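You operate a simulated robot arm through the tools that you are given. There is no shell and no other tool. Be economical: measure what you need, move in short steps, check, and stop when the job is done.

You are at the controls of a simulated two-armed robot. One attempt, no reset.

Task
Take the yellow cloth and leave it on the sorting table. Open the grey drawer, take the white knob on the assembly bench top and put it away inside and shut the drawer again. Put the feed bag on the cord table. Open the blue drawer, put the red cap on the assembly bench top away inside and shut the drawer again. Take the open bag and put it on the bench. Lift the wash tub lid open. Do these in any order. Set down upright: open bag.
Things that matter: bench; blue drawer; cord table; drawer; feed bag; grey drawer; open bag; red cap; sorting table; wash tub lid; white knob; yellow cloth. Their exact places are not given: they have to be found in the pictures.

It is judged by the outcome, as a careful person would: the job done as asked, and still so three seconds after it is handed in. It fails if anything else is knocked over, pushed out of place, dropped, spilled or broken. Lids that push on must go on centred and level and be pressed home; caps that screw on are set level and turned clockwise until they are tight. Flat cloth is picked up by pressing the open fingertips on it (5 to 10 N) and closing them slowly along it; thin cloth reads only 2 to 8 mm in the jaws.

Robot
Two 7-joint arms with two-finger parallel grippers on one trunk, on a base that drives. Base frame: it is fixed to the floor where the robot stands at the start and does not move with it; the origin is under the middle of the robot, x ahead of it, y to its left, z up. Readings come in mm, rad, newtons and seconds.
The left shoulder is at the start at [30, 119, 985], the right one opposite. With the tool pointing down near the work surface each hand reaches from about 200 to 480 mm from the robot's upright axis, wherever it stands, measured 20 degrees to its own side. Places, roughly: bench [-500, 2500, 900]; blue drawer [-1600, 500, 700]; cord table [600, -600, 800]; drawer [-1600, 700, 700]; feed bag [750, 250, 1000]; grey drawer [-1600, 1000, 700]; open bag (15x9x11 cm) [500, 700, 400]; red cap (4x4x3 cm) [600, 600, 800]; sorting table [-1600, 800, 800]; wash tub lid [400, -3200, 1000]; white knob (4x4x3 cm) [500, 200, 800]; yellow cloth (10x8x4 cm) [500, 0, 800]. Payload 3.43 kg a hand.
Tool frame (each hand has its own): the origin (TCP) lies between the finger pads and is the grasp point; the fingertips stand 30 mm ahead of it; z points along the fingers, y is the line along which they close. The gripper opens to 94 mm. The fingers are 28 mm wide and 10 mm thick; the gripper's body (50 by 96 mm) begins 55 mm behind the TCP.
Orientation is that of the tool frame in the base frame, as a unit quaternion [w, x, y, z]. With the fingers straight down and closing along the base's y, the tool's x points along the base's -x, its y along +y and its z along -z.

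Tools
- The arms move only by the tool move_arm. It takes "left_rows", "right_rows" or both (then of equal length, played together; a hand with none holds still); each is text: rows parted by semicolons, each of 6 numbers parted by spaces: the shift along the base's x, y, z in cm, then the turn, a rotation vector about the base's x, y, z in rad. In form: x y z rx ry rz; .... A call has 1 to 20 rows; each row is the pose to reach, as a shift and turn from the pose commanded when the call began. "left_grip" and "right_grip" are, for a hand that has rows, the finger opening in cm, from 0 to 9.4, set as the call begins (left out, the last holds). A row lasts 0.2 s, in which the tool goes at most 50 mm and 0.15 rad; a call with a longer step from one row to the next is refused whole, and so is a gripper value outside its range. Where a pose cannot be reached the arm comes as near as it can. A force on the tool above 40 N (or 10 N above the force at the start of the call, whichever is more), or a blocked arm, ends the call early, and 0.2 s more pass. The fingers move at their own pace (about 72 mm/s each) and stop on an object; they squeeze with about 28 N. The grip force told is the motor's: it shows also when the fingers shut on nothing. Time passes only in rows, and 0.2 s behind the last, so rows that repeat a pose let the fingers close. The reply holds the time, the measured pose of the TCP, the force on the tool along the base axes, the opening and the grip force, in the units named above and with some noise, with the torque about the TCP (base axes, N m) and any sound that the robot's microphone picked up.
- Cameras (640 x 400 px; columns grow to the right, rows downward): "scene" is now at [39.2, -0.6, 1686.5]; the picture's right is [-0.05, -1.00, 0.00], its down [-0.87, 0.04, -0.50] and it looks along [0.50, -0.02, -0.87] (base axes); focal length 255 px, centre (320, 200). "left" rides on the left gripper at [76, -14, -102] in its tool frame; the picture's right is [0.18, 0.98, 0.00], its down [-0.75, 0.14, -0.64] and it looks along [-0.63, 0.12, 0.77] (tool axes); focal length 243 px, centre (320, 200). "right" rides on the right gripper at [76, 14, -103] in its tool frame; the picture's right is [-0.18, 0.98, 0.00], its down [-0.75, -0.14, -0.64] and it looks along [-0.63, -0.12, 0.77] (tool axes); focal length 243 px, centre (320, 200).
- camera(camera): a new picture of that camera. The clock stands still meanwhile.
- raise_lower(by): slides the trunk up (or, below 0, down) by that many mm; the arms and the scene camera ride with it, the base frame stays. It gives what a move gives, with no picture.
- base_move(legs): drives the robot by 1 to 6 legs, each [ahead, turn to the left] in mm and rad, along the robot's own axes; the way and the turn of a leg run together, so that a leg with both is an arc; at most 1500 mm and 3.142 rad a leg. The arms and the cameras ride along, it lands a little off, and it stops where it bumps. It gives what a move gives.
- pan_tilt(pan, tilt): turns the head with the scene camera to pan (to the left, within 2.496 rad either way) and tilt (down, from -0.506 to 1.204), counted from straight ahead of the robot. It gives what a move gives.
- point_at(camera, pixels): for up to 12 pixels [column, row] of the newest picture of that camera ("zoom" is the newest enlarged one), the place [x, y, z] in the base frame of the surface seen there, good to about 3 mm, but the place of the scene camera against the robot may be out by one fixed shift of up to 12 mm in any direction. The clock stands still meanwhile.
- zoom(camera, box): a new picture of the part [left, top, right, bottom] of that camera's present view, enlarged. The clock stands still meanwhile.
- job_done(): hands the job in; it is judged then, once.

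Keep the steps short. Do not move on a guess: measure, check each grasp and each placing, and mend mistakes. In all there are 145 turns and 190 pictures (those below and enlarged ones count). Leave the grippers open and the arms clear of the work at the hand-in unless told otherwise, and finish with a single line.

The tools are called after "Emit:" as a command line: name --argument value ..., lists and objects as JSON in quotes. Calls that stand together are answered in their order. move_arm: Moves the arms, as the interface text tells. Its arguments: {"type":"object","properties":{"left_rows":{"type":"string"},"left_grip":{"type":"number"},"right_rows":{"type":"string"},"right_grip":{"type":"number"}},"required":[]} The other tools are called the same way: raise_lower (by) slides the trunk up or down; base_move (legs) drives the base; pan_tilt (pan, tilt) turns the head that bears the scene camera; camera (camera) takes a picture; point_at (camera, pixels) gives the place of the surface under pixels of a picture; zoom (camera, box) takes an enlarged picture of a part of a camera's view; job_done () hands the job in.

At the start:

```text
time_s: 0.0
left_position: [397.5, 460.9, 1052.2]
left_tool_rot: [0.0, 0.0, 1.0, 0.0]
left_force: [0.1, 1.3, -1.0]
left_moment: [0.01, 0.02, 0.01]
left_grip_width: 93.8
left_grip_force: 0.0
right_position: [295.9, 18.3, 1059.1]
right_tool_rot: [0.0, 0.0, 1.0, 0.001]
right_force: [-1.3, 0.1, -0.5]
right_moment: [0.0, 0.01, 0.0]
right_grip_width: 93.9
right_grip_force: 0.0
trunk travel left (down, up): [-250.0, 160.0]
robot x, y, heading: [0.6, -0.8, -0.001]
head pan, tilt: [-0.047, 1.047]
```

scene: 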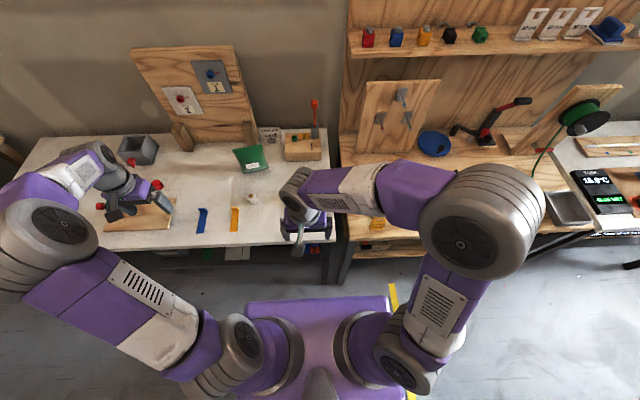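
right: 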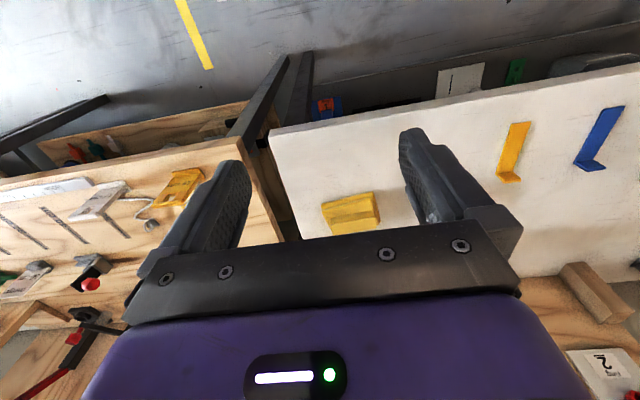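
left: 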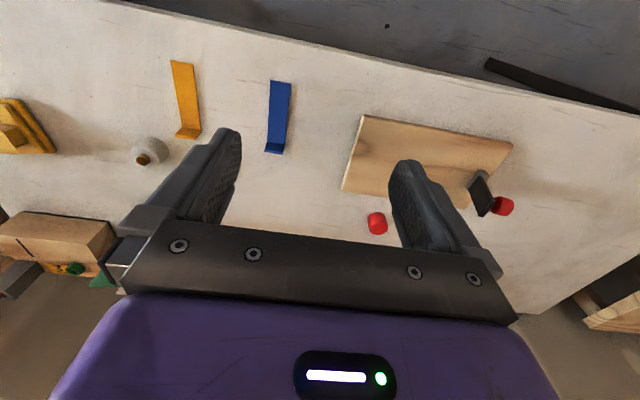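

I see the yellow cloth in the right picture near (350,213), the white knob in the left picture near (150,152) and the red cap near (377,223). I measure these first.

Emit:
point_at --camera "right" --pixels '[[350, 200], [325, 205], [375, 195], [335, 228], [375, 220], [350, 215], [440, 72], [330, 110]]'

Emit:
point_at --camera "left" --pixels '[[150, 145], [150, 158], [135, 150], [377, 215], [377, 228], [367, 223], [387, 223], [320, 200], [185, 90], [60, 210]]'

Emit:
point_at --camera "scene" --pixels '[[250, 158], [130, 163], [138, 150], [157, 184], [252, 198], [300, 140], [295, 225], [265, 250]]'

Emit:
zoom --camera "scene" --box '[80, 100, 340, 270]'

Emit:
pan_tilt --pan 0.5 --tilt 0.8

Emit:
camera --camera "scene"

```text
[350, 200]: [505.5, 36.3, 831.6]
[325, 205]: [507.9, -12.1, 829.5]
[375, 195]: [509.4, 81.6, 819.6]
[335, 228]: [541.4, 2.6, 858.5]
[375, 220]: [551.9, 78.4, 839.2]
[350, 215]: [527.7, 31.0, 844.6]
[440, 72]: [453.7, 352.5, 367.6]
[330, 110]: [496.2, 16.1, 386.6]
```

```text
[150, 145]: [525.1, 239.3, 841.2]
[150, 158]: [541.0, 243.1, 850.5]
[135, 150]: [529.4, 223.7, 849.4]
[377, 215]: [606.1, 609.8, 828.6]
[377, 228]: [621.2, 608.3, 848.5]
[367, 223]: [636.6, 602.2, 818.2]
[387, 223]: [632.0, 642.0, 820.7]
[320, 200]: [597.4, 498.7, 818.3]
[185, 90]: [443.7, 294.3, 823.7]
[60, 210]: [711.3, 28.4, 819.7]
```

```text
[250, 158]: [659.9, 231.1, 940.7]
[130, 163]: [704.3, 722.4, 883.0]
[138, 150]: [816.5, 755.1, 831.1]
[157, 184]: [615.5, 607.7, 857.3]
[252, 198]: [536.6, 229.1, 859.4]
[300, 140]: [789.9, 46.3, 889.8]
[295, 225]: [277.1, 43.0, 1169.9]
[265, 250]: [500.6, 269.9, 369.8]
```

```text
2.35 times, centred on (210, 185) of scene
```

zoom: 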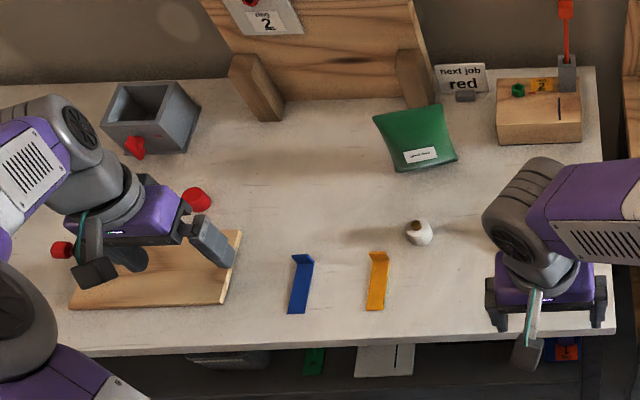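

```text
time_s: 1.0
left_position: [396.8, 463.5, 1052.3]
left_tool_rot: [-0.001, 0.0, 1.0, 0.0]
left_force: [0.4, -0.2, 0.2]
left_moment: [0.02, 0.02, -0.01]
left_grip_width: 94.1
left_grip_force: 0.1
right_position: [297.2, 18.7, 1059.5]
right_tool_rot: [0.0, 0.0, 1.0, 0.001]
right_force: [-0.1, 0.8, -0.1]
right_moment: [0.03, 0.04, -0.01]
right_grip_width: 94.1
right_grip_force: 0.1
trunk travel left (down, up): [-250.0, 160.0]
robot x, y, heading: [-0.5, -0.9, -0.004]
head pan, tilt: [0.499, 0.799]
```

```text
185 pictures are left
```

scene: 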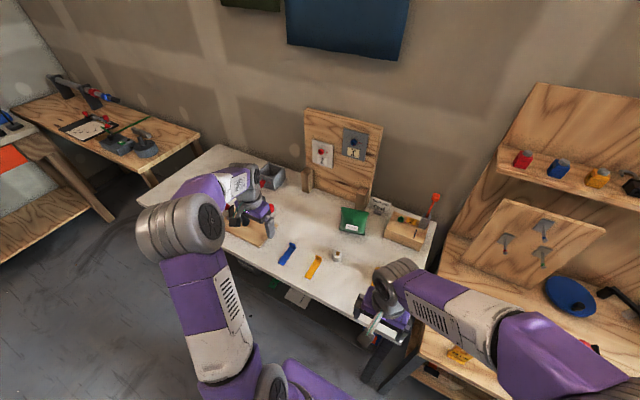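

The green bag near (352,220) should be the feed bag. I look around for the other places.

Emit:
zoom --camera "scene" --box '[270, 180, 450, 300]'

Emit:
pan_tilt --pan 2.4 --tilt 0.6

Emit:
camera --camera "scene"

Emit:
pan_tilt --pan 1.4 --tilt 0.5

Emit:
camera --camera "scene"

Emit:
pan_tilt --pan -1.3 --tilt 0.5

Emit:
camera --camera "scene"

Emit:
pan_tilt --pan -0.6 --tilt 0.8

Emit:
camera --camera "scene"

```text
3.33 times, centred on (360, 240) of scene
```

zoom: 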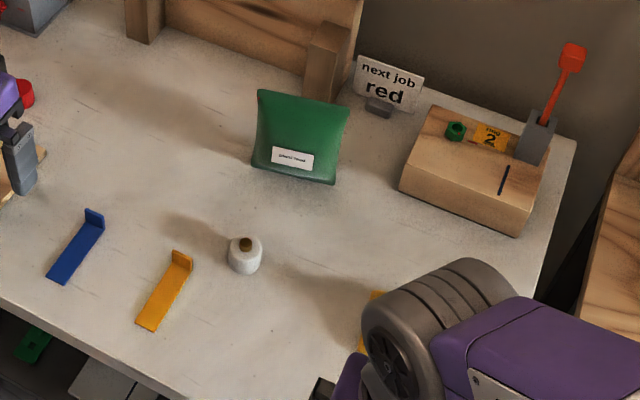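

```text
time_s: 2.8
left_position: [396.1, 462.0, 1051.9]
left_tool_rot: [0.001, 0.0, 1.0, 0.0]
left_force: [0.3, 0.1, -0.3]
left_moment: [-0.01, 0.0, 0.01]
left_grip_width: 93.8
left_grip_force: 0.1
right_position: [296.8, 18.7, 1060.2]
right_tool_rot: [0.0, 0.0, 1.0, 0.0]
right_force: [0.4, 0.0, 0.4]
right_moment: [0.03, 0.0, 0.01]
right_grip_width: 94.1
right_grip_force: 0.1
trunk travel left (down, up): [-250.0, 160.0]
robot x, y, heading: [-1.4, 0.5, -0.001]
head pan, tilt: [2.4, 0.6]
```

```text
183 pictures are left
```

scene: 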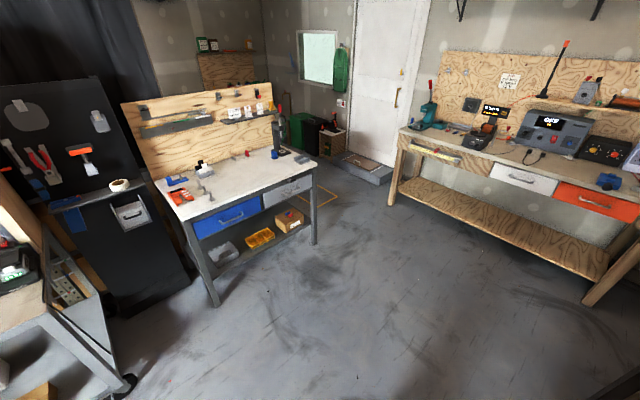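

```text
time_s: 4.1
left_position: [396.9, 461.6, 1053.2]
left_tool_rot: [0.0, 0.001, 1.0, 0.0]
left_force: [0.8, 0.3, 0.1]
left_moment: [0.0, 0.01, 0.03]
left_grip_width: 93.6
left_grip_force: 0.0
right_position: [296.4, 18.1, 1059.6]
right_tool_rot: [0.0, 0.0, 1.0, 0.001]
right_force: [0.0, 0.4, 0.3]
right_moment: [0.02, 0.02, 0.02]
right_grip_width: 94.2
right_grip_force: 0.0
trunk travel left (down, up): [-250.0, 160.0]
robot x, y, heading: [-0.9, 1.0, 0.004]
head pan, tilt: [1.4, 0.499]
```

```text
182 pictures are left
```

scene: 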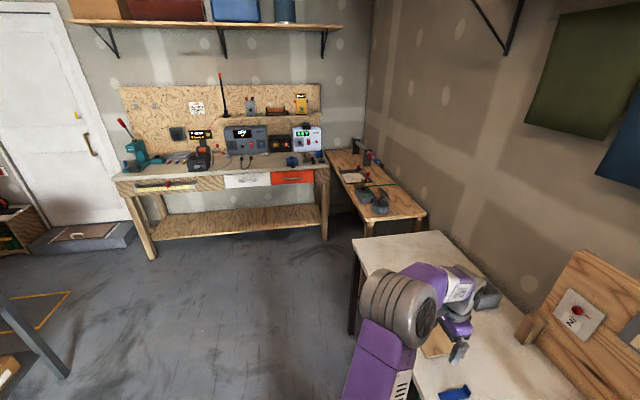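

```text
time_s: 6.5
left_position: [396.1, 462.3, 1051.7]
left_tool_rot: [0.0, 0.0, 1.0, 0.0]
left_force: [-0.7, 0.2, -0.4]
left_moment: [0.02, 0.03, 0.04]
left_grip_width: 93.8
left_grip_force: 0.2
right_position: [296.8, 19.0, 1058.3]
right_tool_rot: [0.0, 0.001, 1.0, 0.001]
right_force: [0.2, -0.3, 0.1]
right_moment: [-0.02, -0.01, -0.03]
right_grip_width: 94.4
right_grip_force: 0.1
trunk travel left (down, up): [-250.0, 160.0]
robot x, y, heading: [-0.3, -0.1, -0.003]
head pan, tilt: [-1.3, 0.499]
```

```text
181 pictures are left
```

scene: 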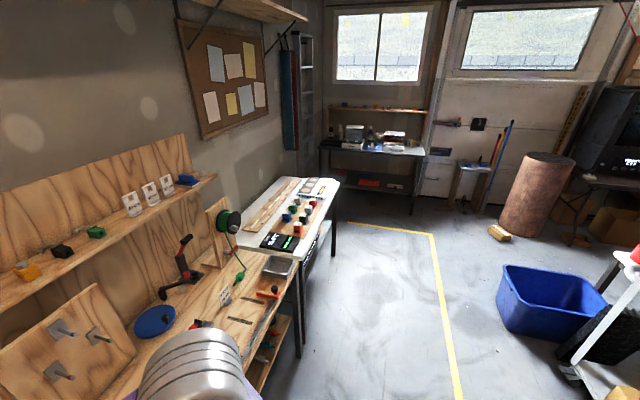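

```text
time_s: 7.6
left_position: [397.9, 461.0, 1052.0]
left_tool_rot: [0.0, 0.0, 1.0, 0.0]
left_force: [-0.3, -0.3, 0.8]
left_moment: [0.0, 0.02, -0.04]
left_grip_width: 94.1
left_grip_force: 0.1
right_position: [295.8, 18.6, 1060.0]
right_tool_rot: [0.0, 0.001, 1.0, 0.001]
right_force: [-0.2, 0.2, 0.0]
right_moment: [-0.01, 0.01, -0.02]
right_grip_width: 94.1
right_grip_force: 0.1
trunk travel left (down, up): [-250.0, 160.0]
robot x, y, heading: [1.3, 4.6, -0.005]
head pan, tilt: [-0.6, 0.799]
```

```text
180 pictures are left
```

scene: 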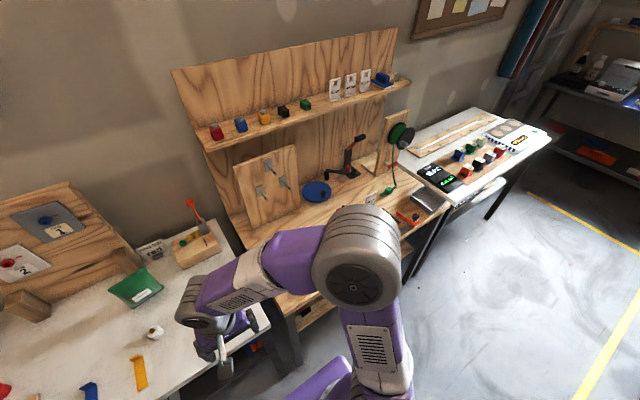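

The sorting table with the blue and grey drawers is behind me; the wooden bench with the white and orange drawers is the "bench". Now I look closely at the cloth, the shelf under the assembly bench, and the cord table.

Emit:
zoom --camera "right" --box '[260, 130, 460, 260]'

Emit:
zoom --camera "scene" --box '[200, 130, 500, 320]'

Emit:
zoom --camera "right" --box '[400, 20, 640, 170]'

Emit:
point_at --camera "scene" --pixels '[[120, 300], [138, 280], [142, 300], [240, 240], [290, 300], [360, 190], [385, 205], [430, 200], [410, 215], [350, 210], [318, 190], [50, 380]]'

```text
3.08 times, centred on (360, 195) of right
```

zoom: 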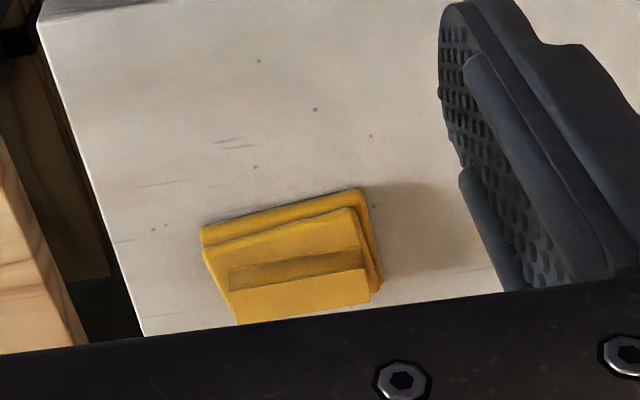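

```text
2.11 times, centred on (350, 225) of scene
```

zoom: 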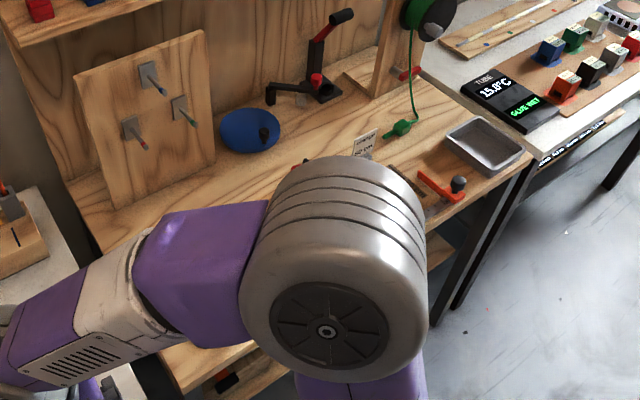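

```text
2.67 times, centred on (520, 95) of right
```

zoom: 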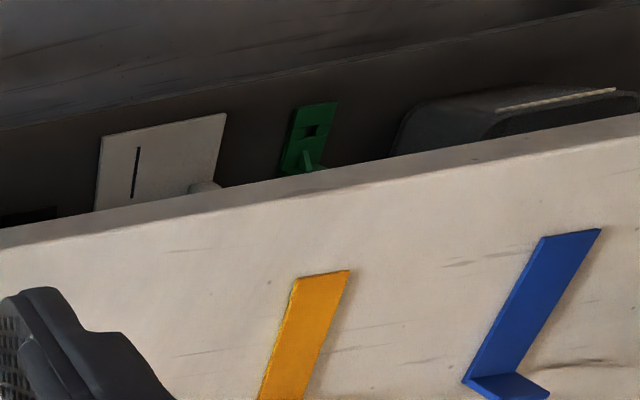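

```text
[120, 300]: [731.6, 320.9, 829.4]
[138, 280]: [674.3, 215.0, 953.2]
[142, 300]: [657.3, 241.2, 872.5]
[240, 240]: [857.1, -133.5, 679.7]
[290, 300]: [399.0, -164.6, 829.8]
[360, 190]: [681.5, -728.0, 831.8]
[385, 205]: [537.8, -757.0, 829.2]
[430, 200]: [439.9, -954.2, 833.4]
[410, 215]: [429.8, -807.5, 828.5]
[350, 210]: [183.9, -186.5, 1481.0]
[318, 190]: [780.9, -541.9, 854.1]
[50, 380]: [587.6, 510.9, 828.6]
```

I look straight down to see how much clearance the base has to the bench front.

Emit:
pan_tilt --pan 0.0 --tilt 1.15

Emit:
camera --camera "scene"

Emit:
point_at --camera "scene" --pixels '[[320, 270], [300, 276], [230, 225], [150, 215], [60, 215], [340, 260], [400, 245], [265, 240], [350, 235], [430, 225], [300, 240], [200, 220]]'

```text
time_s: 8.6
left_position: [397.5, 462.3, 1052.3]
left_tool_rot: [0.001, 0.0, 1.0, 0.0]
left_force: [-0.3, -0.3, 0.0]
left_moment: [0.02, 0.01, 0.02]
left_grip_width: 94.2
left_grip_force: 0.0
right_position: [297.4, 18.0, 1058.2]
right_tool_rot: [0.0, 0.0, 1.0, 0.001]
right_force: [0.6, 0.8, -0.9]
right_moment: [0.01, 0.02, -0.01]
right_grip_width: 94.2
right_grip_force: 0.1
trunk travel left (down, up): [-250.0, 160.0]
robot x, y, heading: [0.2, -1.9, -0.003]
head pan, tilt: [0.0, 1.15]
```

```text
176 pictures are left
```

scene: 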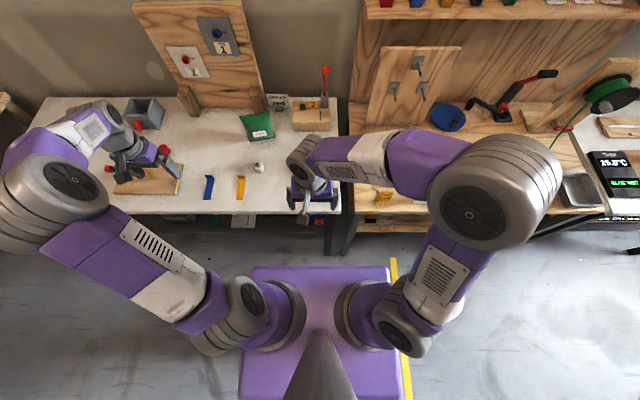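

```text
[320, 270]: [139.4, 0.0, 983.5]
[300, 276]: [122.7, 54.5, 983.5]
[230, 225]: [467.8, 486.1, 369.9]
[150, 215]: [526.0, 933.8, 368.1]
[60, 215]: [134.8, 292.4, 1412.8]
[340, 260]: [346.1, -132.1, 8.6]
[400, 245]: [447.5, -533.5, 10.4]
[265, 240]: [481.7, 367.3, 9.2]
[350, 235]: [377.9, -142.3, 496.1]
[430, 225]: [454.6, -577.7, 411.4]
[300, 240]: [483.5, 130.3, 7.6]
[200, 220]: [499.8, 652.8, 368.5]
```

The trunk front is at about x=139 and the bench edge near x=390. I drive ahead 150 mm.

Emit:
base_move --legs '[[150, 0]]'

Emit:
camera --camera "scene"

Emit:
camera --camera "right"

Emit:
camera --camera "left"

```text
time_s: 9.9
left_position: [548.9, 462.7, 1051.7]
left_tool_rot: [-0.001, 0.0, 1.0, 0.0]
left_force: [0.1, 0.1, 0.0]
left_moment: [0.01, 0.02, 0.01]
left_grip_width: 94.1
left_grip_force: 0.1
right_position: [449.6, 18.5, 1058.7]
right_tool_rot: [0.0, 0.0, 1.0, 0.001]
right_force: [0.2, -0.2, -0.1]
right_moment: [0.01, 0.02, -0.01]
right_grip_width: 94.2
right_grip_force: 0.0
trunk travel left (down, up): [-250.0, 160.0]
robot x, y, heading: [150.0, -0.9, 0.002]
head pan, tilt: [0.0, 1.15]
```

```text
175 pictures are left
```

scene: 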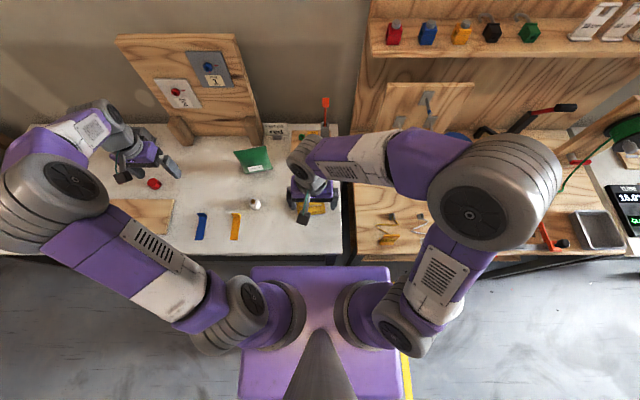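

```text
174 pictures are left
```

right: 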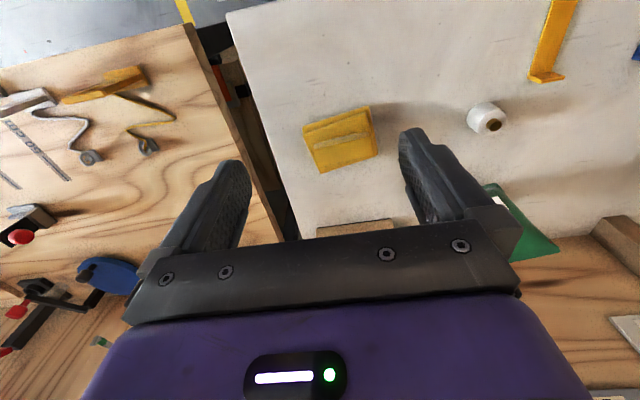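

```text
173 pictures are left
```

left: 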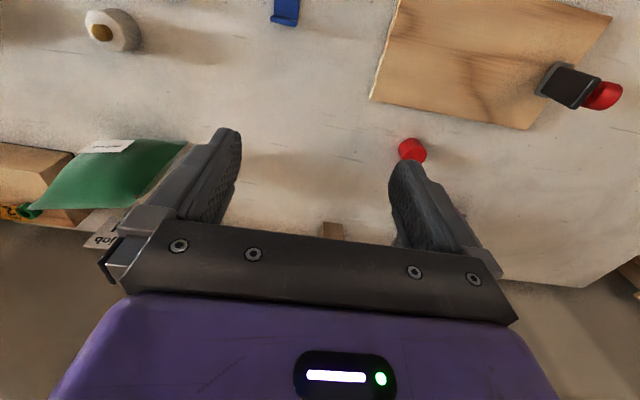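

Now I measure the feed bag (left picture, around (110,175)), the cloth (right picture, around (340,140)), the knob and the cap.

Emit:
point_at --camera "left" --pixels '[[70, 155], [45, 200], [110, 175], [180, 148], [150, 195], [105, 148], [412, 145], [412, 155], [402, 150], [422, 150], [100, 30], [120, 30]]'

Emit:
point_at --camera "right" --pixels '[[304, 128], [368, 107], [377, 152], [318, 170], [340, 140], [325, 155], [360, 122], [345, 160], [490, 118], [490, 128], [550, 248], [520, 225]]'

Emit:
zoom --camera "left" --box '[0, 100, 240, 250]'

Emit:
zoom --camera "scene" --box '[200, 120, 340, 210]'

Emit:
point_at --camera "scene" --pixels '[[235, 150], [263, 146], [270, 165], [248, 172], [255, 155], [240, 158], [252, 140], [265, 156]]'

```text
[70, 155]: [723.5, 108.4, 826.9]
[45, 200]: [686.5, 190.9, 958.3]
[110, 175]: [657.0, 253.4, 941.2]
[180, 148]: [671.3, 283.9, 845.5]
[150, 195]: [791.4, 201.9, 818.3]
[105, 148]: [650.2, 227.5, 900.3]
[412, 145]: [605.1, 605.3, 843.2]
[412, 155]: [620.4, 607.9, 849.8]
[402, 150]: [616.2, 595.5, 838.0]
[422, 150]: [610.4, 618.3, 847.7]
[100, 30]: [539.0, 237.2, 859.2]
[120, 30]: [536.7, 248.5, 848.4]
```

```text
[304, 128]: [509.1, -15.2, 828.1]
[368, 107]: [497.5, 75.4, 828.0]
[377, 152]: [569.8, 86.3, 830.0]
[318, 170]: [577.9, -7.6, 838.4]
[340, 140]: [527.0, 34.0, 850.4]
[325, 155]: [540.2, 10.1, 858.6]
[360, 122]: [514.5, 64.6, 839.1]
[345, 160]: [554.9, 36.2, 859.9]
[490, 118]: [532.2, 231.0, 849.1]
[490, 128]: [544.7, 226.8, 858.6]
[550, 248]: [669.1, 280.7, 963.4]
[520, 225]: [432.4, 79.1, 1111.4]
```

```text
2.67 times, centred on (120, 175) of left
```

zoom: 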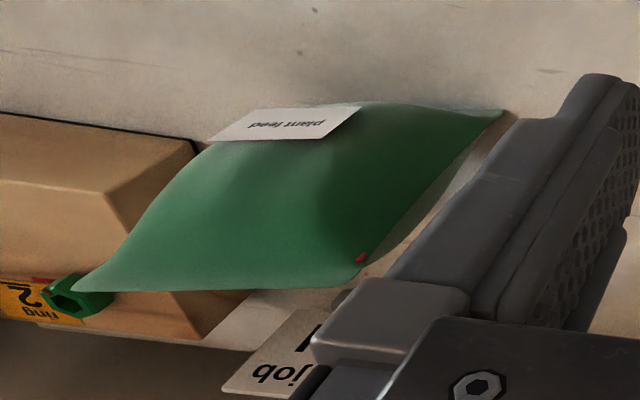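

```text
4.44 times, centred on (270, 165) of scene
```

zoom: 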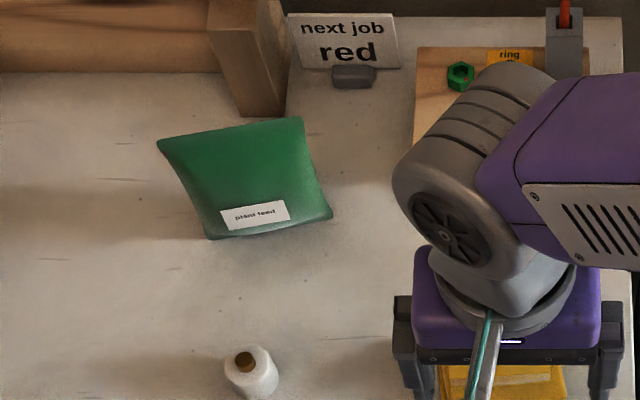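

```text
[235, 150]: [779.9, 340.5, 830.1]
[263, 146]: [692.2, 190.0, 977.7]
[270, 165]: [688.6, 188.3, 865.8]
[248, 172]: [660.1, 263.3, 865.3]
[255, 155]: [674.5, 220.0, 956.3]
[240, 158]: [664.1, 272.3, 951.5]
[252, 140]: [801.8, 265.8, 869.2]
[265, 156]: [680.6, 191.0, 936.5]
```

The feed bag stands with its wide face about y 190–283 and centre about (678, 236), top at 960. I check the bench edge before driving further.

Emit:
point_at --camera "scene" --pixels '[[220, 246], [220, 250], [220, 254], [220, 262], [300, 262], [300, 268], [400, 250]]'

Emit:
point_at --camera "right" --pixels '[[235, 16], [300, 2], [280, 8], [100, 50], [60, 58]]'

```text
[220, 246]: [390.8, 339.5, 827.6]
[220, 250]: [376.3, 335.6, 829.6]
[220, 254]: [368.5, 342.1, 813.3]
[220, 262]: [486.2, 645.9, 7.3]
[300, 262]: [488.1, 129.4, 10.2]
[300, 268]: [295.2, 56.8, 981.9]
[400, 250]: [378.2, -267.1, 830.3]
```

```text
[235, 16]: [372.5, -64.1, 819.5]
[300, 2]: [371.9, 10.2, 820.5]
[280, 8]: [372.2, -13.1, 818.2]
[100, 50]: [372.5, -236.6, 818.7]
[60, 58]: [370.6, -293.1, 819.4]
```

Bench edge is x=371; the trunk has some room but raising the trunk gives better reach. I raise by 130 mm.

Emit:
raise_lower --by 130

Emit:
move_arm --left_rows "1.3 -2.3 0 0 0 -0.138; 2.6 -4.6 0 0 0 -0.276; 3.9 -6.8 0 0 0 -0.414; 5.2 -9.1 0 0 0 -0.552; 6.5 -11.4 0 0 0 -0.69; 7.7 -13.7 0 0 0 -0.828; 9 -15.9 0 0 0 -0.966; 10.3 -18.2 0 0 0 -1.104; 11.6 -20.4 0 0 0 -1.242; 12.9 -22.7 0 0 0 -1.38; 12.9 -22.7 0 0 0 -1.38" --left_grip 9.4

Emit:
camera --camera "left"

Emit:
camera --camera "scene"

```text
time_s: 11.5
left_position: [548.1, 461.7, 1182.0]
left_tool_rot: [0.0, 0.0, 1.0, 0.0]
left_force: [0.3, 0.0, 0.2]
left_moment: [0.01, 0.02, 0.02]
left_grip_width: 94.0
left_grip_force: 0.0
right_position: [447.9, 17.2, 1189.5]
right_tool_rot: [-0.001, 0.0, 1.0, 0.001]
right_force: [-0.1, 0.0, -0.1]
right_moment: [-0.01, 0.0, 0.02]
right_grip_width: 93.9
right_grip_force: 0.0
trunk travel left (down, up): [-380.0, 30.0]
robot x, y, heading: [150.1, -4.6, -0.0]
head pan, tilt: [0.0, 1.15]
```

```text
time_s: 13.9
left_position: [675.9, 235.7, 1182.0]
left_tool_rot: [0.001, 0.637, 0.771, 0.0]
left_force: [-0.2, -0.1, -0.2]
left_moment: [-0.01, 0.05, 0.02]
left_grip_width: 94.1
left_grip_force: 0.0
right_position: [446.8, 19.1, 1189.2]
right_tool_rot: [0.0, 0.0, 1.0, 0.0]
right_force: [0.1, 0.3, -0.1]
right_moment: [-0.03, -0.03, 0.0]
right_grip_width: 93.9
right_grip_force: 0.0
trunk travel left (down, up): [-380.0, 30.0]
robot x, y, heading: [150.3, -4.6, -0.002]
head pan, tilt: [0.0, 1.15]
```

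```text
170 pictures are left
```

left: 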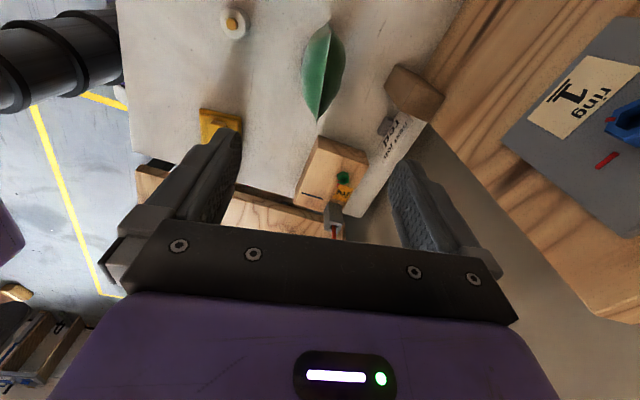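

```text
169 pictures are left
```

scene: 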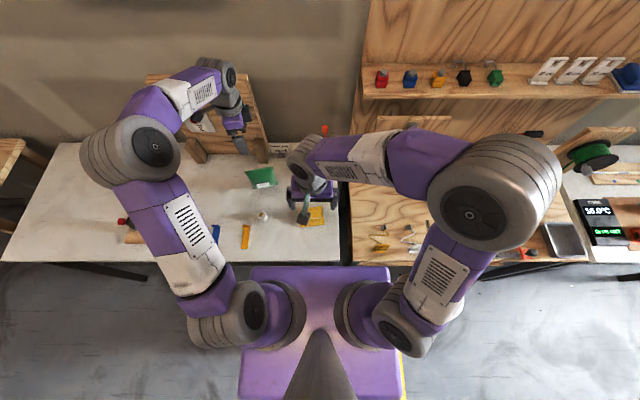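

The reach is good. I measure the bag's top seam from the left camera.

Emit:
point_at --camera "left" --pixels '[[326, 28], [322, 50], [320, 70], [318, 90], [317, 114], [306, 70], [335, 60], [340, 75]]'

Emit:
zoom --camera "left" --box '[240, 0, 400, 130]'

```text
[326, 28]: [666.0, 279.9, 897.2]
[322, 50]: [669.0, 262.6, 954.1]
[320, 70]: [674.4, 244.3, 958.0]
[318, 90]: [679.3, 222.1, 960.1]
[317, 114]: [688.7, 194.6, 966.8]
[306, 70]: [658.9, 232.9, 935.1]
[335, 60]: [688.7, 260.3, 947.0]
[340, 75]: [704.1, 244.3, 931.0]
```

```text
3.08 times, centred on (320, 65) of left
```

zoom: 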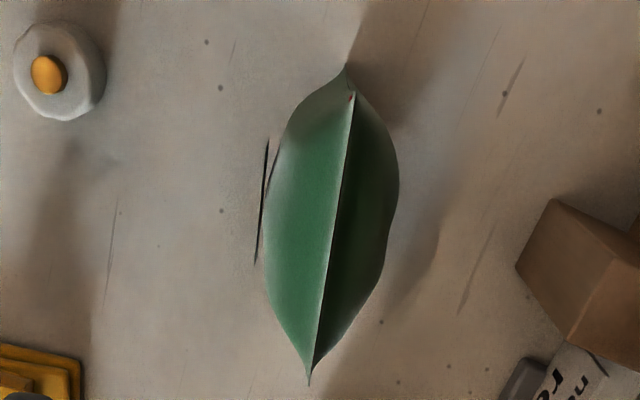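

The bag is about 50 mm thick; the tool is centred on it. I check the post and panel clearance, then go down in part.

Emit:
point_at --camera "left" --pixels '[[388, 85], [400, 68], [440, 80], [415, 105], [470, 60], [520, 140], [600, 40]]'

Emit:
move_arm --left_rows "0 0 -4.5 0 0 0; 0 0 -9 0 0 0; 0 0 -13.5 0 0 0; 0 0 -18 0 0 0; 0 0 -18 0 0 0"

Emit:
camera --camera "left"

```text
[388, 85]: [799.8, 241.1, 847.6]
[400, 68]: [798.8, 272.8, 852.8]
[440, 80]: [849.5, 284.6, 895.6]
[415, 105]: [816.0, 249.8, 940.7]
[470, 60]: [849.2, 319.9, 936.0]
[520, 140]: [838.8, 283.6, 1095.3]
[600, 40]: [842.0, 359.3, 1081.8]
```

```text
time_s: 15.1
left_position: [676.3, 231.7, 1002.7]
left_tool_rot: [0.001, 0.637, 0.771, 0.0]
left_force: [0.1, 0.5, 0.4]
left_moment: [-0.02, -0.02, -0.02]
left_grip_width: 94.2
left_grip_force: 0.0
right_position: [446.4, 18.9, 1189.6]
right_tool_rot: [0.0, 0.001, 1.0, 0.0]
right_force: [0.5, 0.0, 0.9]
right_moment: [0.01, -0.03, -0.01]
right_grip_width: 94.0
right_grip_force: 0.1
trunk travel left (down, up): [-380.0, 30.0]
robot x, y, heading: [148.3, 4.3, 0.002]
head pan, tilt: [0.0, 1.15]
```

```text
167 pictures are left
```

left: 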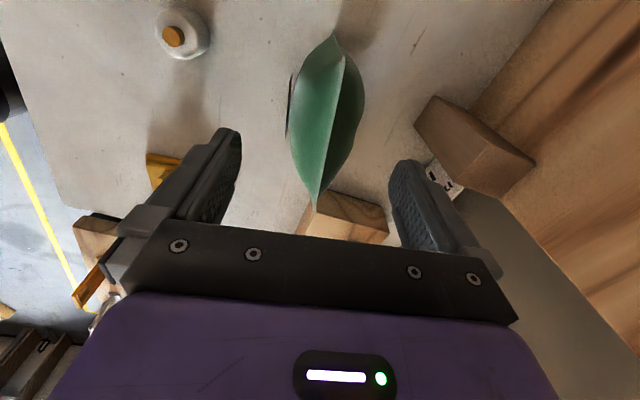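

The bag lies between the fingers. I go down 95 mm and close.

Emit:
move_arm --left_rows "0 0.2 -3 0 0 0; 0 0.4 -6 0 0 0; 0 0.4 -8 0 0 0; 0 0.4 -9.5 0 0 0; 0 0.4 -9.5 0 0 0"

Emit:
move_arm --left_rows "0 0 0 0 0 0; 0 0 0 0 0 0; 0 0 0 0 0 0; 0 0 0 0 0 0; 0 0 0 0 0 0" --left_grip 0

Emit:
camera --camera "left"

```text
time_s: 16.4
left_position: [682.6, 239.1, 914.9]
left_tool_rot: [0.007, 0.636, 0.772, 0.006]
left_force: [-4.8, 1.2, 25.5]
left_moment: [0.04, -0.3, 0.04]
left_grip_width: 93.8
left_grip_force: 0.1
right_position: [447.8, 17.9, 1190.7]
right_tool_rot: [0.0, 0.001, 1.0, 0.002]
right_force: [-0.4, 0.8, -0.7]
right_moment: [0.01, 0.03, 0.0]
right_grip_width: 94.2
right_grip_force: 0.0
trunk travel left (down, up): [-380.0, 30.0]
robot x, y, heading: [154.4, 0.5, 0.002]
head pan, tilt: [0.0, 1.15]
stopped in row 5 (left hand): the force on the tool passed its limit at 46 N (the readings are from after the stop); the commanded pose is now the measured one
```

```text
time_s: 17.6
left_position: [680.1, 238.9, 914.7]
left_tool_rot: [0.007, 0.636, 0.772, 0.006]
left_force: [0.0, 0.8, 33.1]
left_moment: [0.03, -1.04, 0.12]
left_grip_width: 62.0
left_grip_force: 27.8
right_position: [444.4, 16.9, 1189.7]
right_tool_rot: [0.001, 0.001, 1.0, 0.002]
right_force: [0.1, -0.3, -0.1]
right_moment: [0.02, 0.0, 0.02]
right_grip_width: 93.9
right_grip_force: 0.1
trunk travel left (down, up): [-380.0, 30.0]
robot x, y, heading: [149.1, 1.4, 0.008]
head pan, tilt: [0.0, 1.15]
```

```text
166 pictures are left
```

left: 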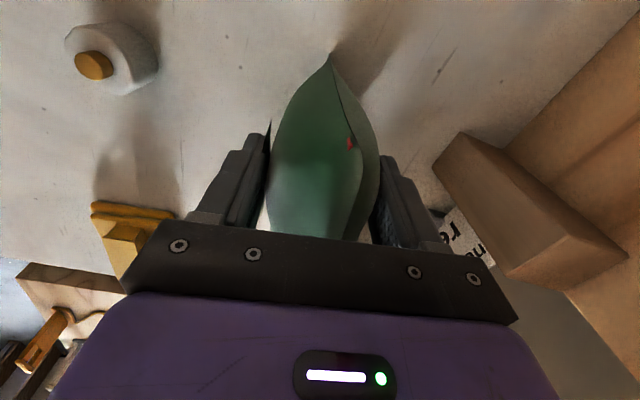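

Grasp reads 62 mm with 28 N; the palm touches the bag top. I lift gently.

Emit:
move_arm --left_rows "0 0 1 0 0 0; 0 0 3 0 0 0; 0 0 6 0 0 0; 0 0 10 0 0 0; 0 0 14 0 0 0; 0 0 18 0 0 0; 0 0 18 0 0 0"

Emit:
camera --camera "left"

Emit:
camera --camera "scene"

```text
time_s: 19.2
left_position: [681.0, 240.5, 1089.6]
left_tool_rot: [0.004, 0.636, 0.771, 0.004]
left_force: [0.8, 0.2, -0.8]
left_moment: [-0.01, 0.05, -0.01]
left_grip_width: 61.2
left_grip_force: 27.9
right_position: [447.7, 17.8, 1189.6]
right_tool_rot: [-0.001, 0.0, 1.0, 0.001]
right_force: [0.8, 0.0, 0.9]
right_moment: [0.02, 0.03, -0.04]
right_grip_width: 94.0
right_grip_force: 0.0
trunk travel left (down, up): [-380.0, 30.0]
robot x, y, heading: [151.4, 1.8, 0.007]
head pan, tilt: [0.0, 1.15]
```

```text
165 pictures are left
```

left: 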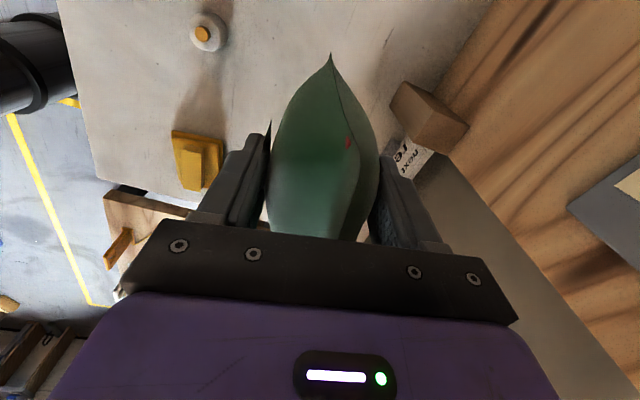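

```text
164 pictures are left
```

scene: 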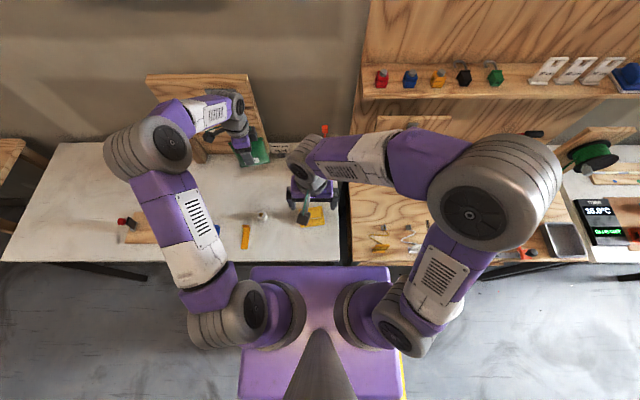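

The bag is held. I draw it back, then drive to the front of the cord table: back 250, turn right, ahead 500, turn left.

Emit:
move_arm --left_rows "-4 0 1 0 0 0; -8 0 2 0 0 0; -12 0 3 0 0 0; -16 0 3 0 0 0; -16 0 3 0 0 0"

Emit:
base_move --legs '[[-250, 0], [0, -1.571], [500, 0], [0, 1.571]]'

Emit:
pan_tilt --pan 0 --tilt 0.9

Emit:
camera --camera "scene"

Emit:
camera --camera "right"

```text
time_s: 20.4
left_position: [520.3, 238.1, 1121.6]
left_tool_rot: [0.004, 0.636, 0.772, 0.005]
left_force: [0.8, 0.4, -1.3]
left_moment: [0.0, 0.02, 0.03]
left_grip_width: 61.0
left_grip_force: 28.1
right_position: [449.3, 17.2, 1189.3]
right_tool_rot: [-0.001, -0.001, 1.0, 0.001]
right_force: [-0.5, 0.7, -0.5]
right_moment: [0.01, -0.03, 0.03]
right_grip_width: 93.9
right_grip_force: 0.0
trunk travel left (down, up): [-380.0, 30.0]
robot x, y, heading: [150.7, 5.1, 0.0]
head pan, tilt: [0.0, 1.15]
```

```text
time_s: 32.3
left_position: [272.0, -257.1, 1122.7]
left_tool_rot: [0.004, 0.644, 0.765, 0.004]
left_force: [-0.1, 0.5, -0.6]
left_moment: [0.02, -0.02, -0.02]
left_grip_width: 59.9
left_grip_force: 27.7
right_position: [194.1, -477.5, 1188.8]
right_tool_rot: [0.001, 0.011, 1.0, 0.001]
right_force: [0.2, 0.1, 0.1]
right_moment: [-0.01, 0.03, -0.01]
right_grip_width: 94.0
right_grip_force: 0.0
trunk travel left (down, up): [-380.0, 30.0]
robot x, y, heading: [-100.2, -491.4, -0.02]
head pan, tilt: [0.0, 1.15]
```

```text
time_s: 33.1
left_position: [270.5, -257.1, 1121.3]
left_tool_rot: [0.004, 0.644, 0.765, 0.005]
left_force: [0.2, 0.1, -1.0]
left_moment: [0.03, -0.02, 0.01]
left_grip_width: 59.7
left_grip_force: 28.1
right_position: [194.4, -478.1, 1189.2]
right_tool_rot: [-0.001, 0.011, 1.0, 0.001]
right_force: [-0.8, 0.5, 0.3]
right_moment: [0.01, 0.01, -0.05]
right_grip_width: 94.1
right_grip_force: 0.1
trunk travel left (down, up): [-380.0, 30.0]
robot x, y, heading: [-102.7, -489.6, -0.021]
head pan, tilt: [0.0, 0.901]
```

```text
163 pictures are left
```

scene: 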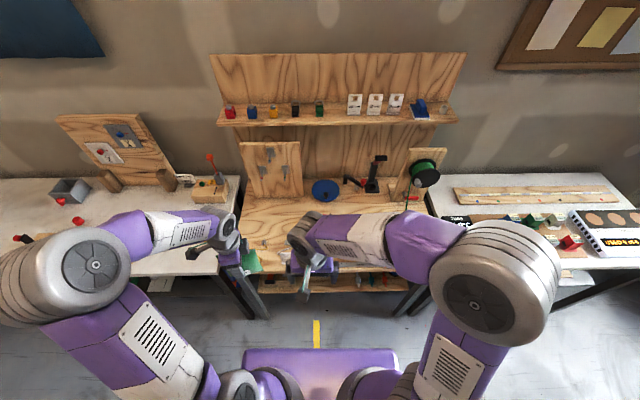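

```text
162 pictures are left
```

right: 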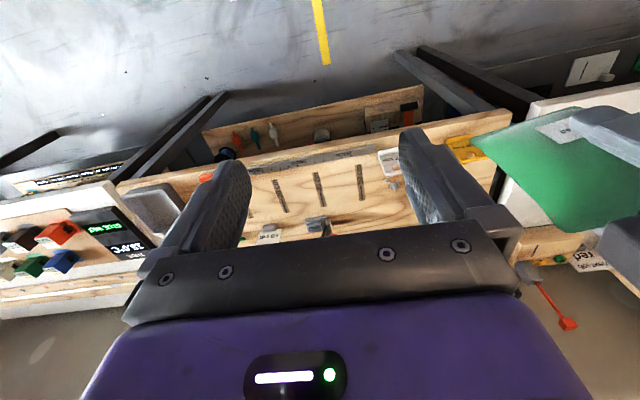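

Emit:
zoom --camera "scene" --box '[190, 130, 460, 300]'

Emit:
zoom --camera "right" --box '[200, 80, 540, 260]'

Emit:
point_at --camera "scene" --pixels '[[255, 205], [280, 215], [265, 230], [325, 190], [350, 205], [300, 197], [250, 195], [270, 240], [285, 255]]'

Emit:
point_at --camera "right" --pixels '[[280, 195], [318, 188], [360, 182], [395, 163], [317, 225], [270, 233], [465, 150], [340, 210], [380, 210], [300, 165]]'

```text
2.35 times, centred on (325, 215) of scene
```

zoom: 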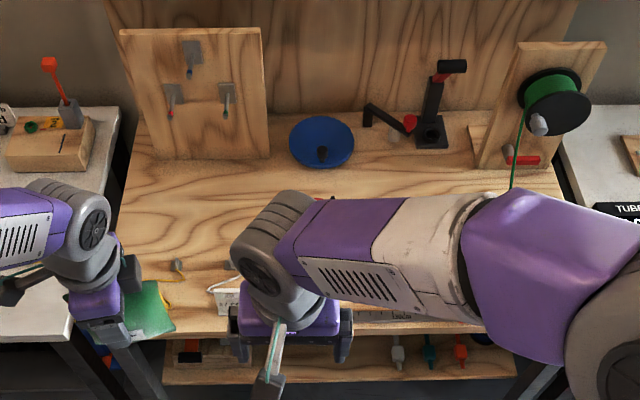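

```text
1.88 times, centred on (370, 170) of right
```

zoom: 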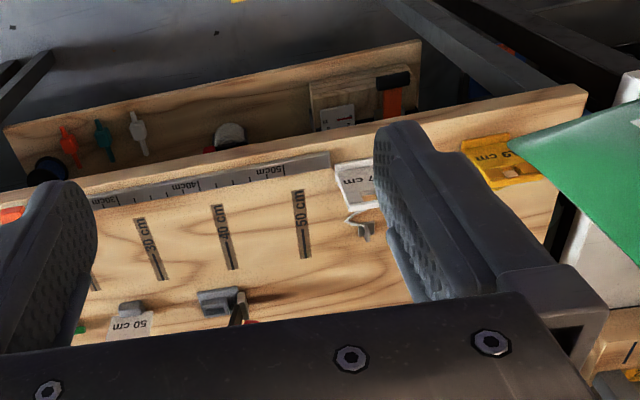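

```text
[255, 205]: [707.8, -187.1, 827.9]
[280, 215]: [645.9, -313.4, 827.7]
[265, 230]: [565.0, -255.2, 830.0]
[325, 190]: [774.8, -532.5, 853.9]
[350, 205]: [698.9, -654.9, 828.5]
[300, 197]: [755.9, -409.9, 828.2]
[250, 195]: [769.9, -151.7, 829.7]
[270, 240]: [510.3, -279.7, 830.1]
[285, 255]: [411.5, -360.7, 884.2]
```

```text
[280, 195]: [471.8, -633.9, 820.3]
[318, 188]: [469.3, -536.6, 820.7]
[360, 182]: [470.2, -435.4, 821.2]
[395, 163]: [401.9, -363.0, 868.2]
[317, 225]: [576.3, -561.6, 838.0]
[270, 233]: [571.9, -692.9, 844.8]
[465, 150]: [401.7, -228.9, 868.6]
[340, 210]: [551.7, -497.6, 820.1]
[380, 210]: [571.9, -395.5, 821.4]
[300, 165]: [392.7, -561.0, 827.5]
```

Clear spot: around (655, -290), in front of the pegboard. I drive ahead 250 mm.

Emit:
base_move --legs '[[245, 0.02]]'

Emit:
camera --camera "left"

```text
time_s: 34.9
left_position: [505.3, -250.9, 1122.1]
left_tool_rot: [0.003, 0.634, 0.774, 0.005]
left_force: [-0.2, 0.8, -0.8]
left_moment: [-0.01, -0.01, 0.0]
left_grip_width: 59.8
left_grip_force: 28.1
right_position: [433.4, -471.3, 1189.6]
right_tool_rot: [0.0, -0.002, 1.0, 0.001]
right_force: [-0.5, -0.6, 0.4]
right_moment: [-0.02, -0.02, -0.03]
right_grip_width: 93.9
right_grip_force: 0.1
trunk travel left (down, up): [-380.0, 30.0]
robot x, y, heading: [135.3, -492.8, 0.005]
head pan, tilt: [0.0, 0.901]
```

```text
159 pictures are left
```

left: 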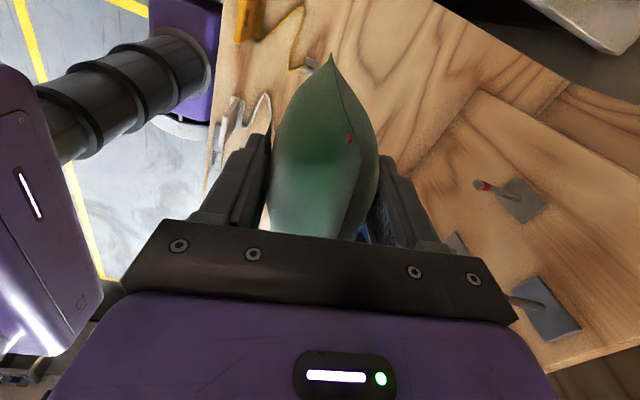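

I check how far the pegs stick out.

Emit:
point_at --camera "left" --pixels '[[480, 185], [515, 305], [455, 245], [480, 120], [430, 130], [540, 330], [300, 68]]'

```text
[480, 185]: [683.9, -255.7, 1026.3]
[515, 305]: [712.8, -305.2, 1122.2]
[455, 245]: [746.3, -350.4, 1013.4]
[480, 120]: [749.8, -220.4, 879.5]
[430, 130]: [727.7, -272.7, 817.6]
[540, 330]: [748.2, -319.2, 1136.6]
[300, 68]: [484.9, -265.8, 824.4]
```

Pegs reach to x≈684, so I place at (585, -295), keeping the hand clear. I move over and lower most of the way.

Emit:
move_arm --left_rows "4 -2.2 0 0 0 0; 8 -4.4 0 0 0 0; 8 -4.4 -4.5 0 0 0; 8 -4.4 -9 0 0 0; 8 -4.4 -13.5 0 0 0; 8 -4.4 -17.5 0 0 0; 8 -4.4 -17.5 0 0 0"

Emit:
camera --camera "left"

Emit:
camera --camera "right"

```text
time_s: 36.5
left_position: [583.8, -294.1, 943.8]
left_tool_rot: [0.004, 0.635, 0.773, 0.004]
left_force: [0.3, -0.4, -0.7]
left_moment: [-0.02, 0.0, 0.0]
left_grip_width: 59.7
left_grip_force: 27.8
right_position: [432.3, -472.8, 1189.9]
right_tool_rot: [0.0, -0.003, 1.0, 0.001]
right_force: [0.1, 0.3, 0.1]
right_moment: [-0.02, -0.04, 0.03]
right_grip_width: 94.2
right_grip_force: 0.1
trunk travel left (down, up): [-380.0, 30.0]
robot x, y, heading: [135.9, -489.9, 0.006]
head pan, tilt: [0.0, 0.901]
```

```text
158 pictures are left
```

left: 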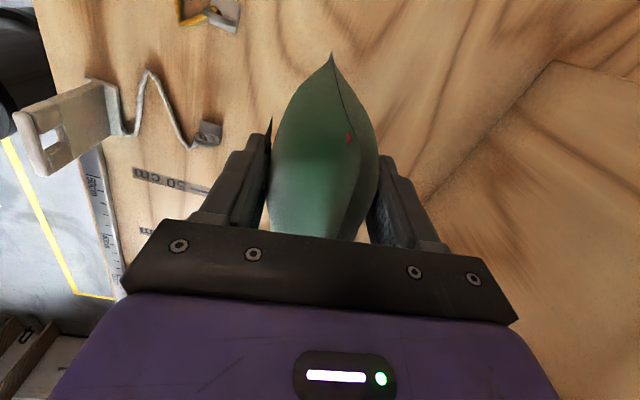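

```text
157 pictures are left
```

right: 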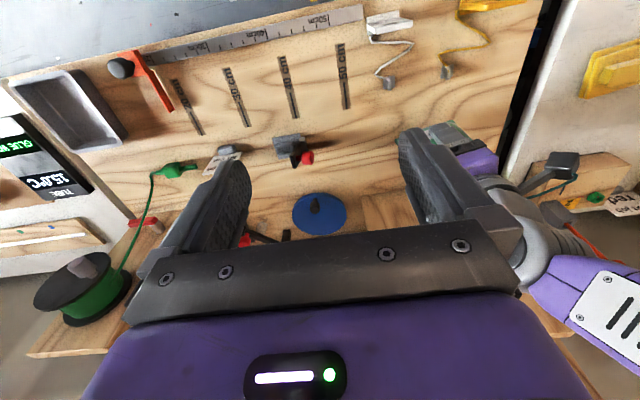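

Clear below. I lower slowly to contact.

Emit:
move_arm --left_rows "0 0 -1 0 0 0; 0 0 -2 0 0 0; 0 0 -2.5 0 0 0; 0 0 -2.8 0 0 0; 0 0 -3.0 0 0 0; 0 0 -3.0 0 0 0"

```text
time_s: 37.9
left_position: [585.1, -294.7, 916.7]
left_tool_rot: [0.004, 0.635, 0.773, 0.006]
left_force: [1.2, 1.4, 4.0]
left_moment: [-0.05, -0.1, 0.0]
left_grip_width: 59.1
left_grip_force: 28.0
right_position: [433.5, -472.3, 1190.3]
right_tool_rot: [0.001, -0.002, 1.0, 0.0]
right_force: [0.1, -0.1, -0.4]
right_moment: [0.04, 0.01, 0.02]
right_grip_width: 94.2
right_grip_force: 0.0
trunk travel left (down, up): [-380.0, 30.0]
robot x, y, heading: [137.6, -489.6, 0.002]
head pan, tilt: [0.0, 0.901]
```

Contact at 4 N. I open the fingers and rise straight up.

Emit:
move_arm --left_rows "0 0 -0.2 0 0 0; 0 0 -0.2 0 0 0; 0 0 -0.2 0 0 0; 0 0 -0.2 0 0 0" --left_grip 9.4

Emit:
move_arm --left_rows "0 0 3 0 0 0; 0 0 7 0 0 0; 0 0 11 0 0 0; 0 0 15 0 0 0; 0 0 19 0 0 0; -4 0 20 0 0 0; -8 0 20 0 0 0"

Emit:
camera --camera "left"

Emit:
camera --camera "scene"

```text
time_s: 38.9
left_position: [584.4, -295.2, 914.4]
left_tool_rot: [0.004, 0.635, 0.773, 0.005]
left_force: [-1.2, 0.3, 2.1]
left_moment: [0.02, -0.04, -0.01]
left_grip_width: 94.2
left_grip_force: 0.1
right_position: [433.4, -472.4, 1189.0]
right_tool_rot: [0.0, -0.003, 1.0, 0.0]
right_force: [0.1, -0.5, -0.1]
right_moment: [0.03, 0.01, 0.02]
right_grip_width: 94.1
right_grip_force: 0.0
trunk travel left (down, up): [-380.0, 30.0]
robot x, y, heading: [136.0, -491.3, 0.002]
head pan, tilt: [0.0, 0.901]
```

```text
time_s: 40.5
left_position: [508.2, -297.7, 1116.0]
left_tool_rot: [0.003, 0.634, 0.773, 0.005]
left_force: [-0.1, -0.3, -0.3]
left_moment: [-0.01, -0.01, -0.01]
left_grip_width: 94.2
left_grip_force: 0.0
right_position: [432.8, -472.1, 1190.5]
right_tool_rot: [0.0, -0.002, 1.0, 0.001]
right_force: [-0.8, -0.2, 0.1]
right_moment: [-0.02, -0.01, 0.01]
right_grip_width: 94.1
right_grip_force: 0.0
trunk travel left (down, up): [-380.0, 30.0]
robot x, y, heading: [139.6, -490.3, 0.0]
head pan, tilt: [0.0, 0.901]
```

```text
156 pictures are left
```

left: 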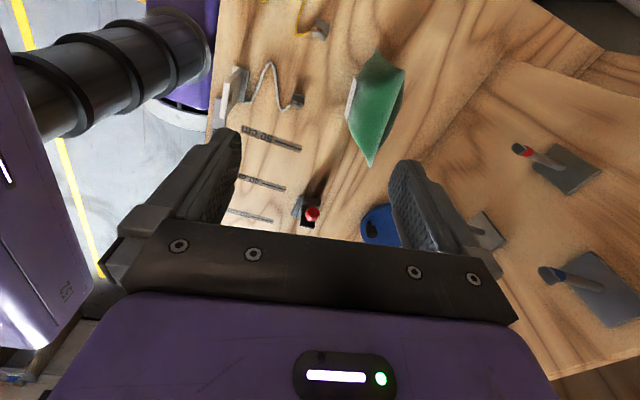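

```text
155 pictures are left
```

scene: 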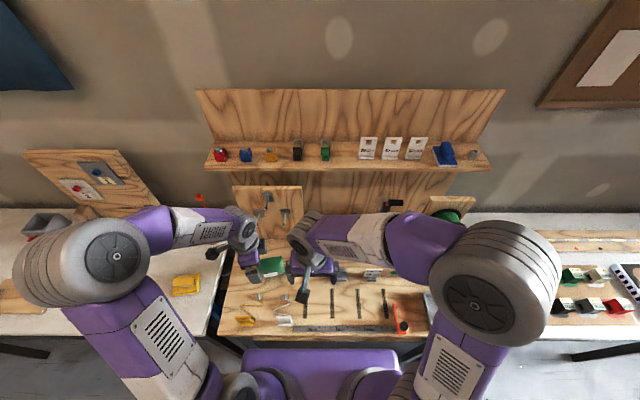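

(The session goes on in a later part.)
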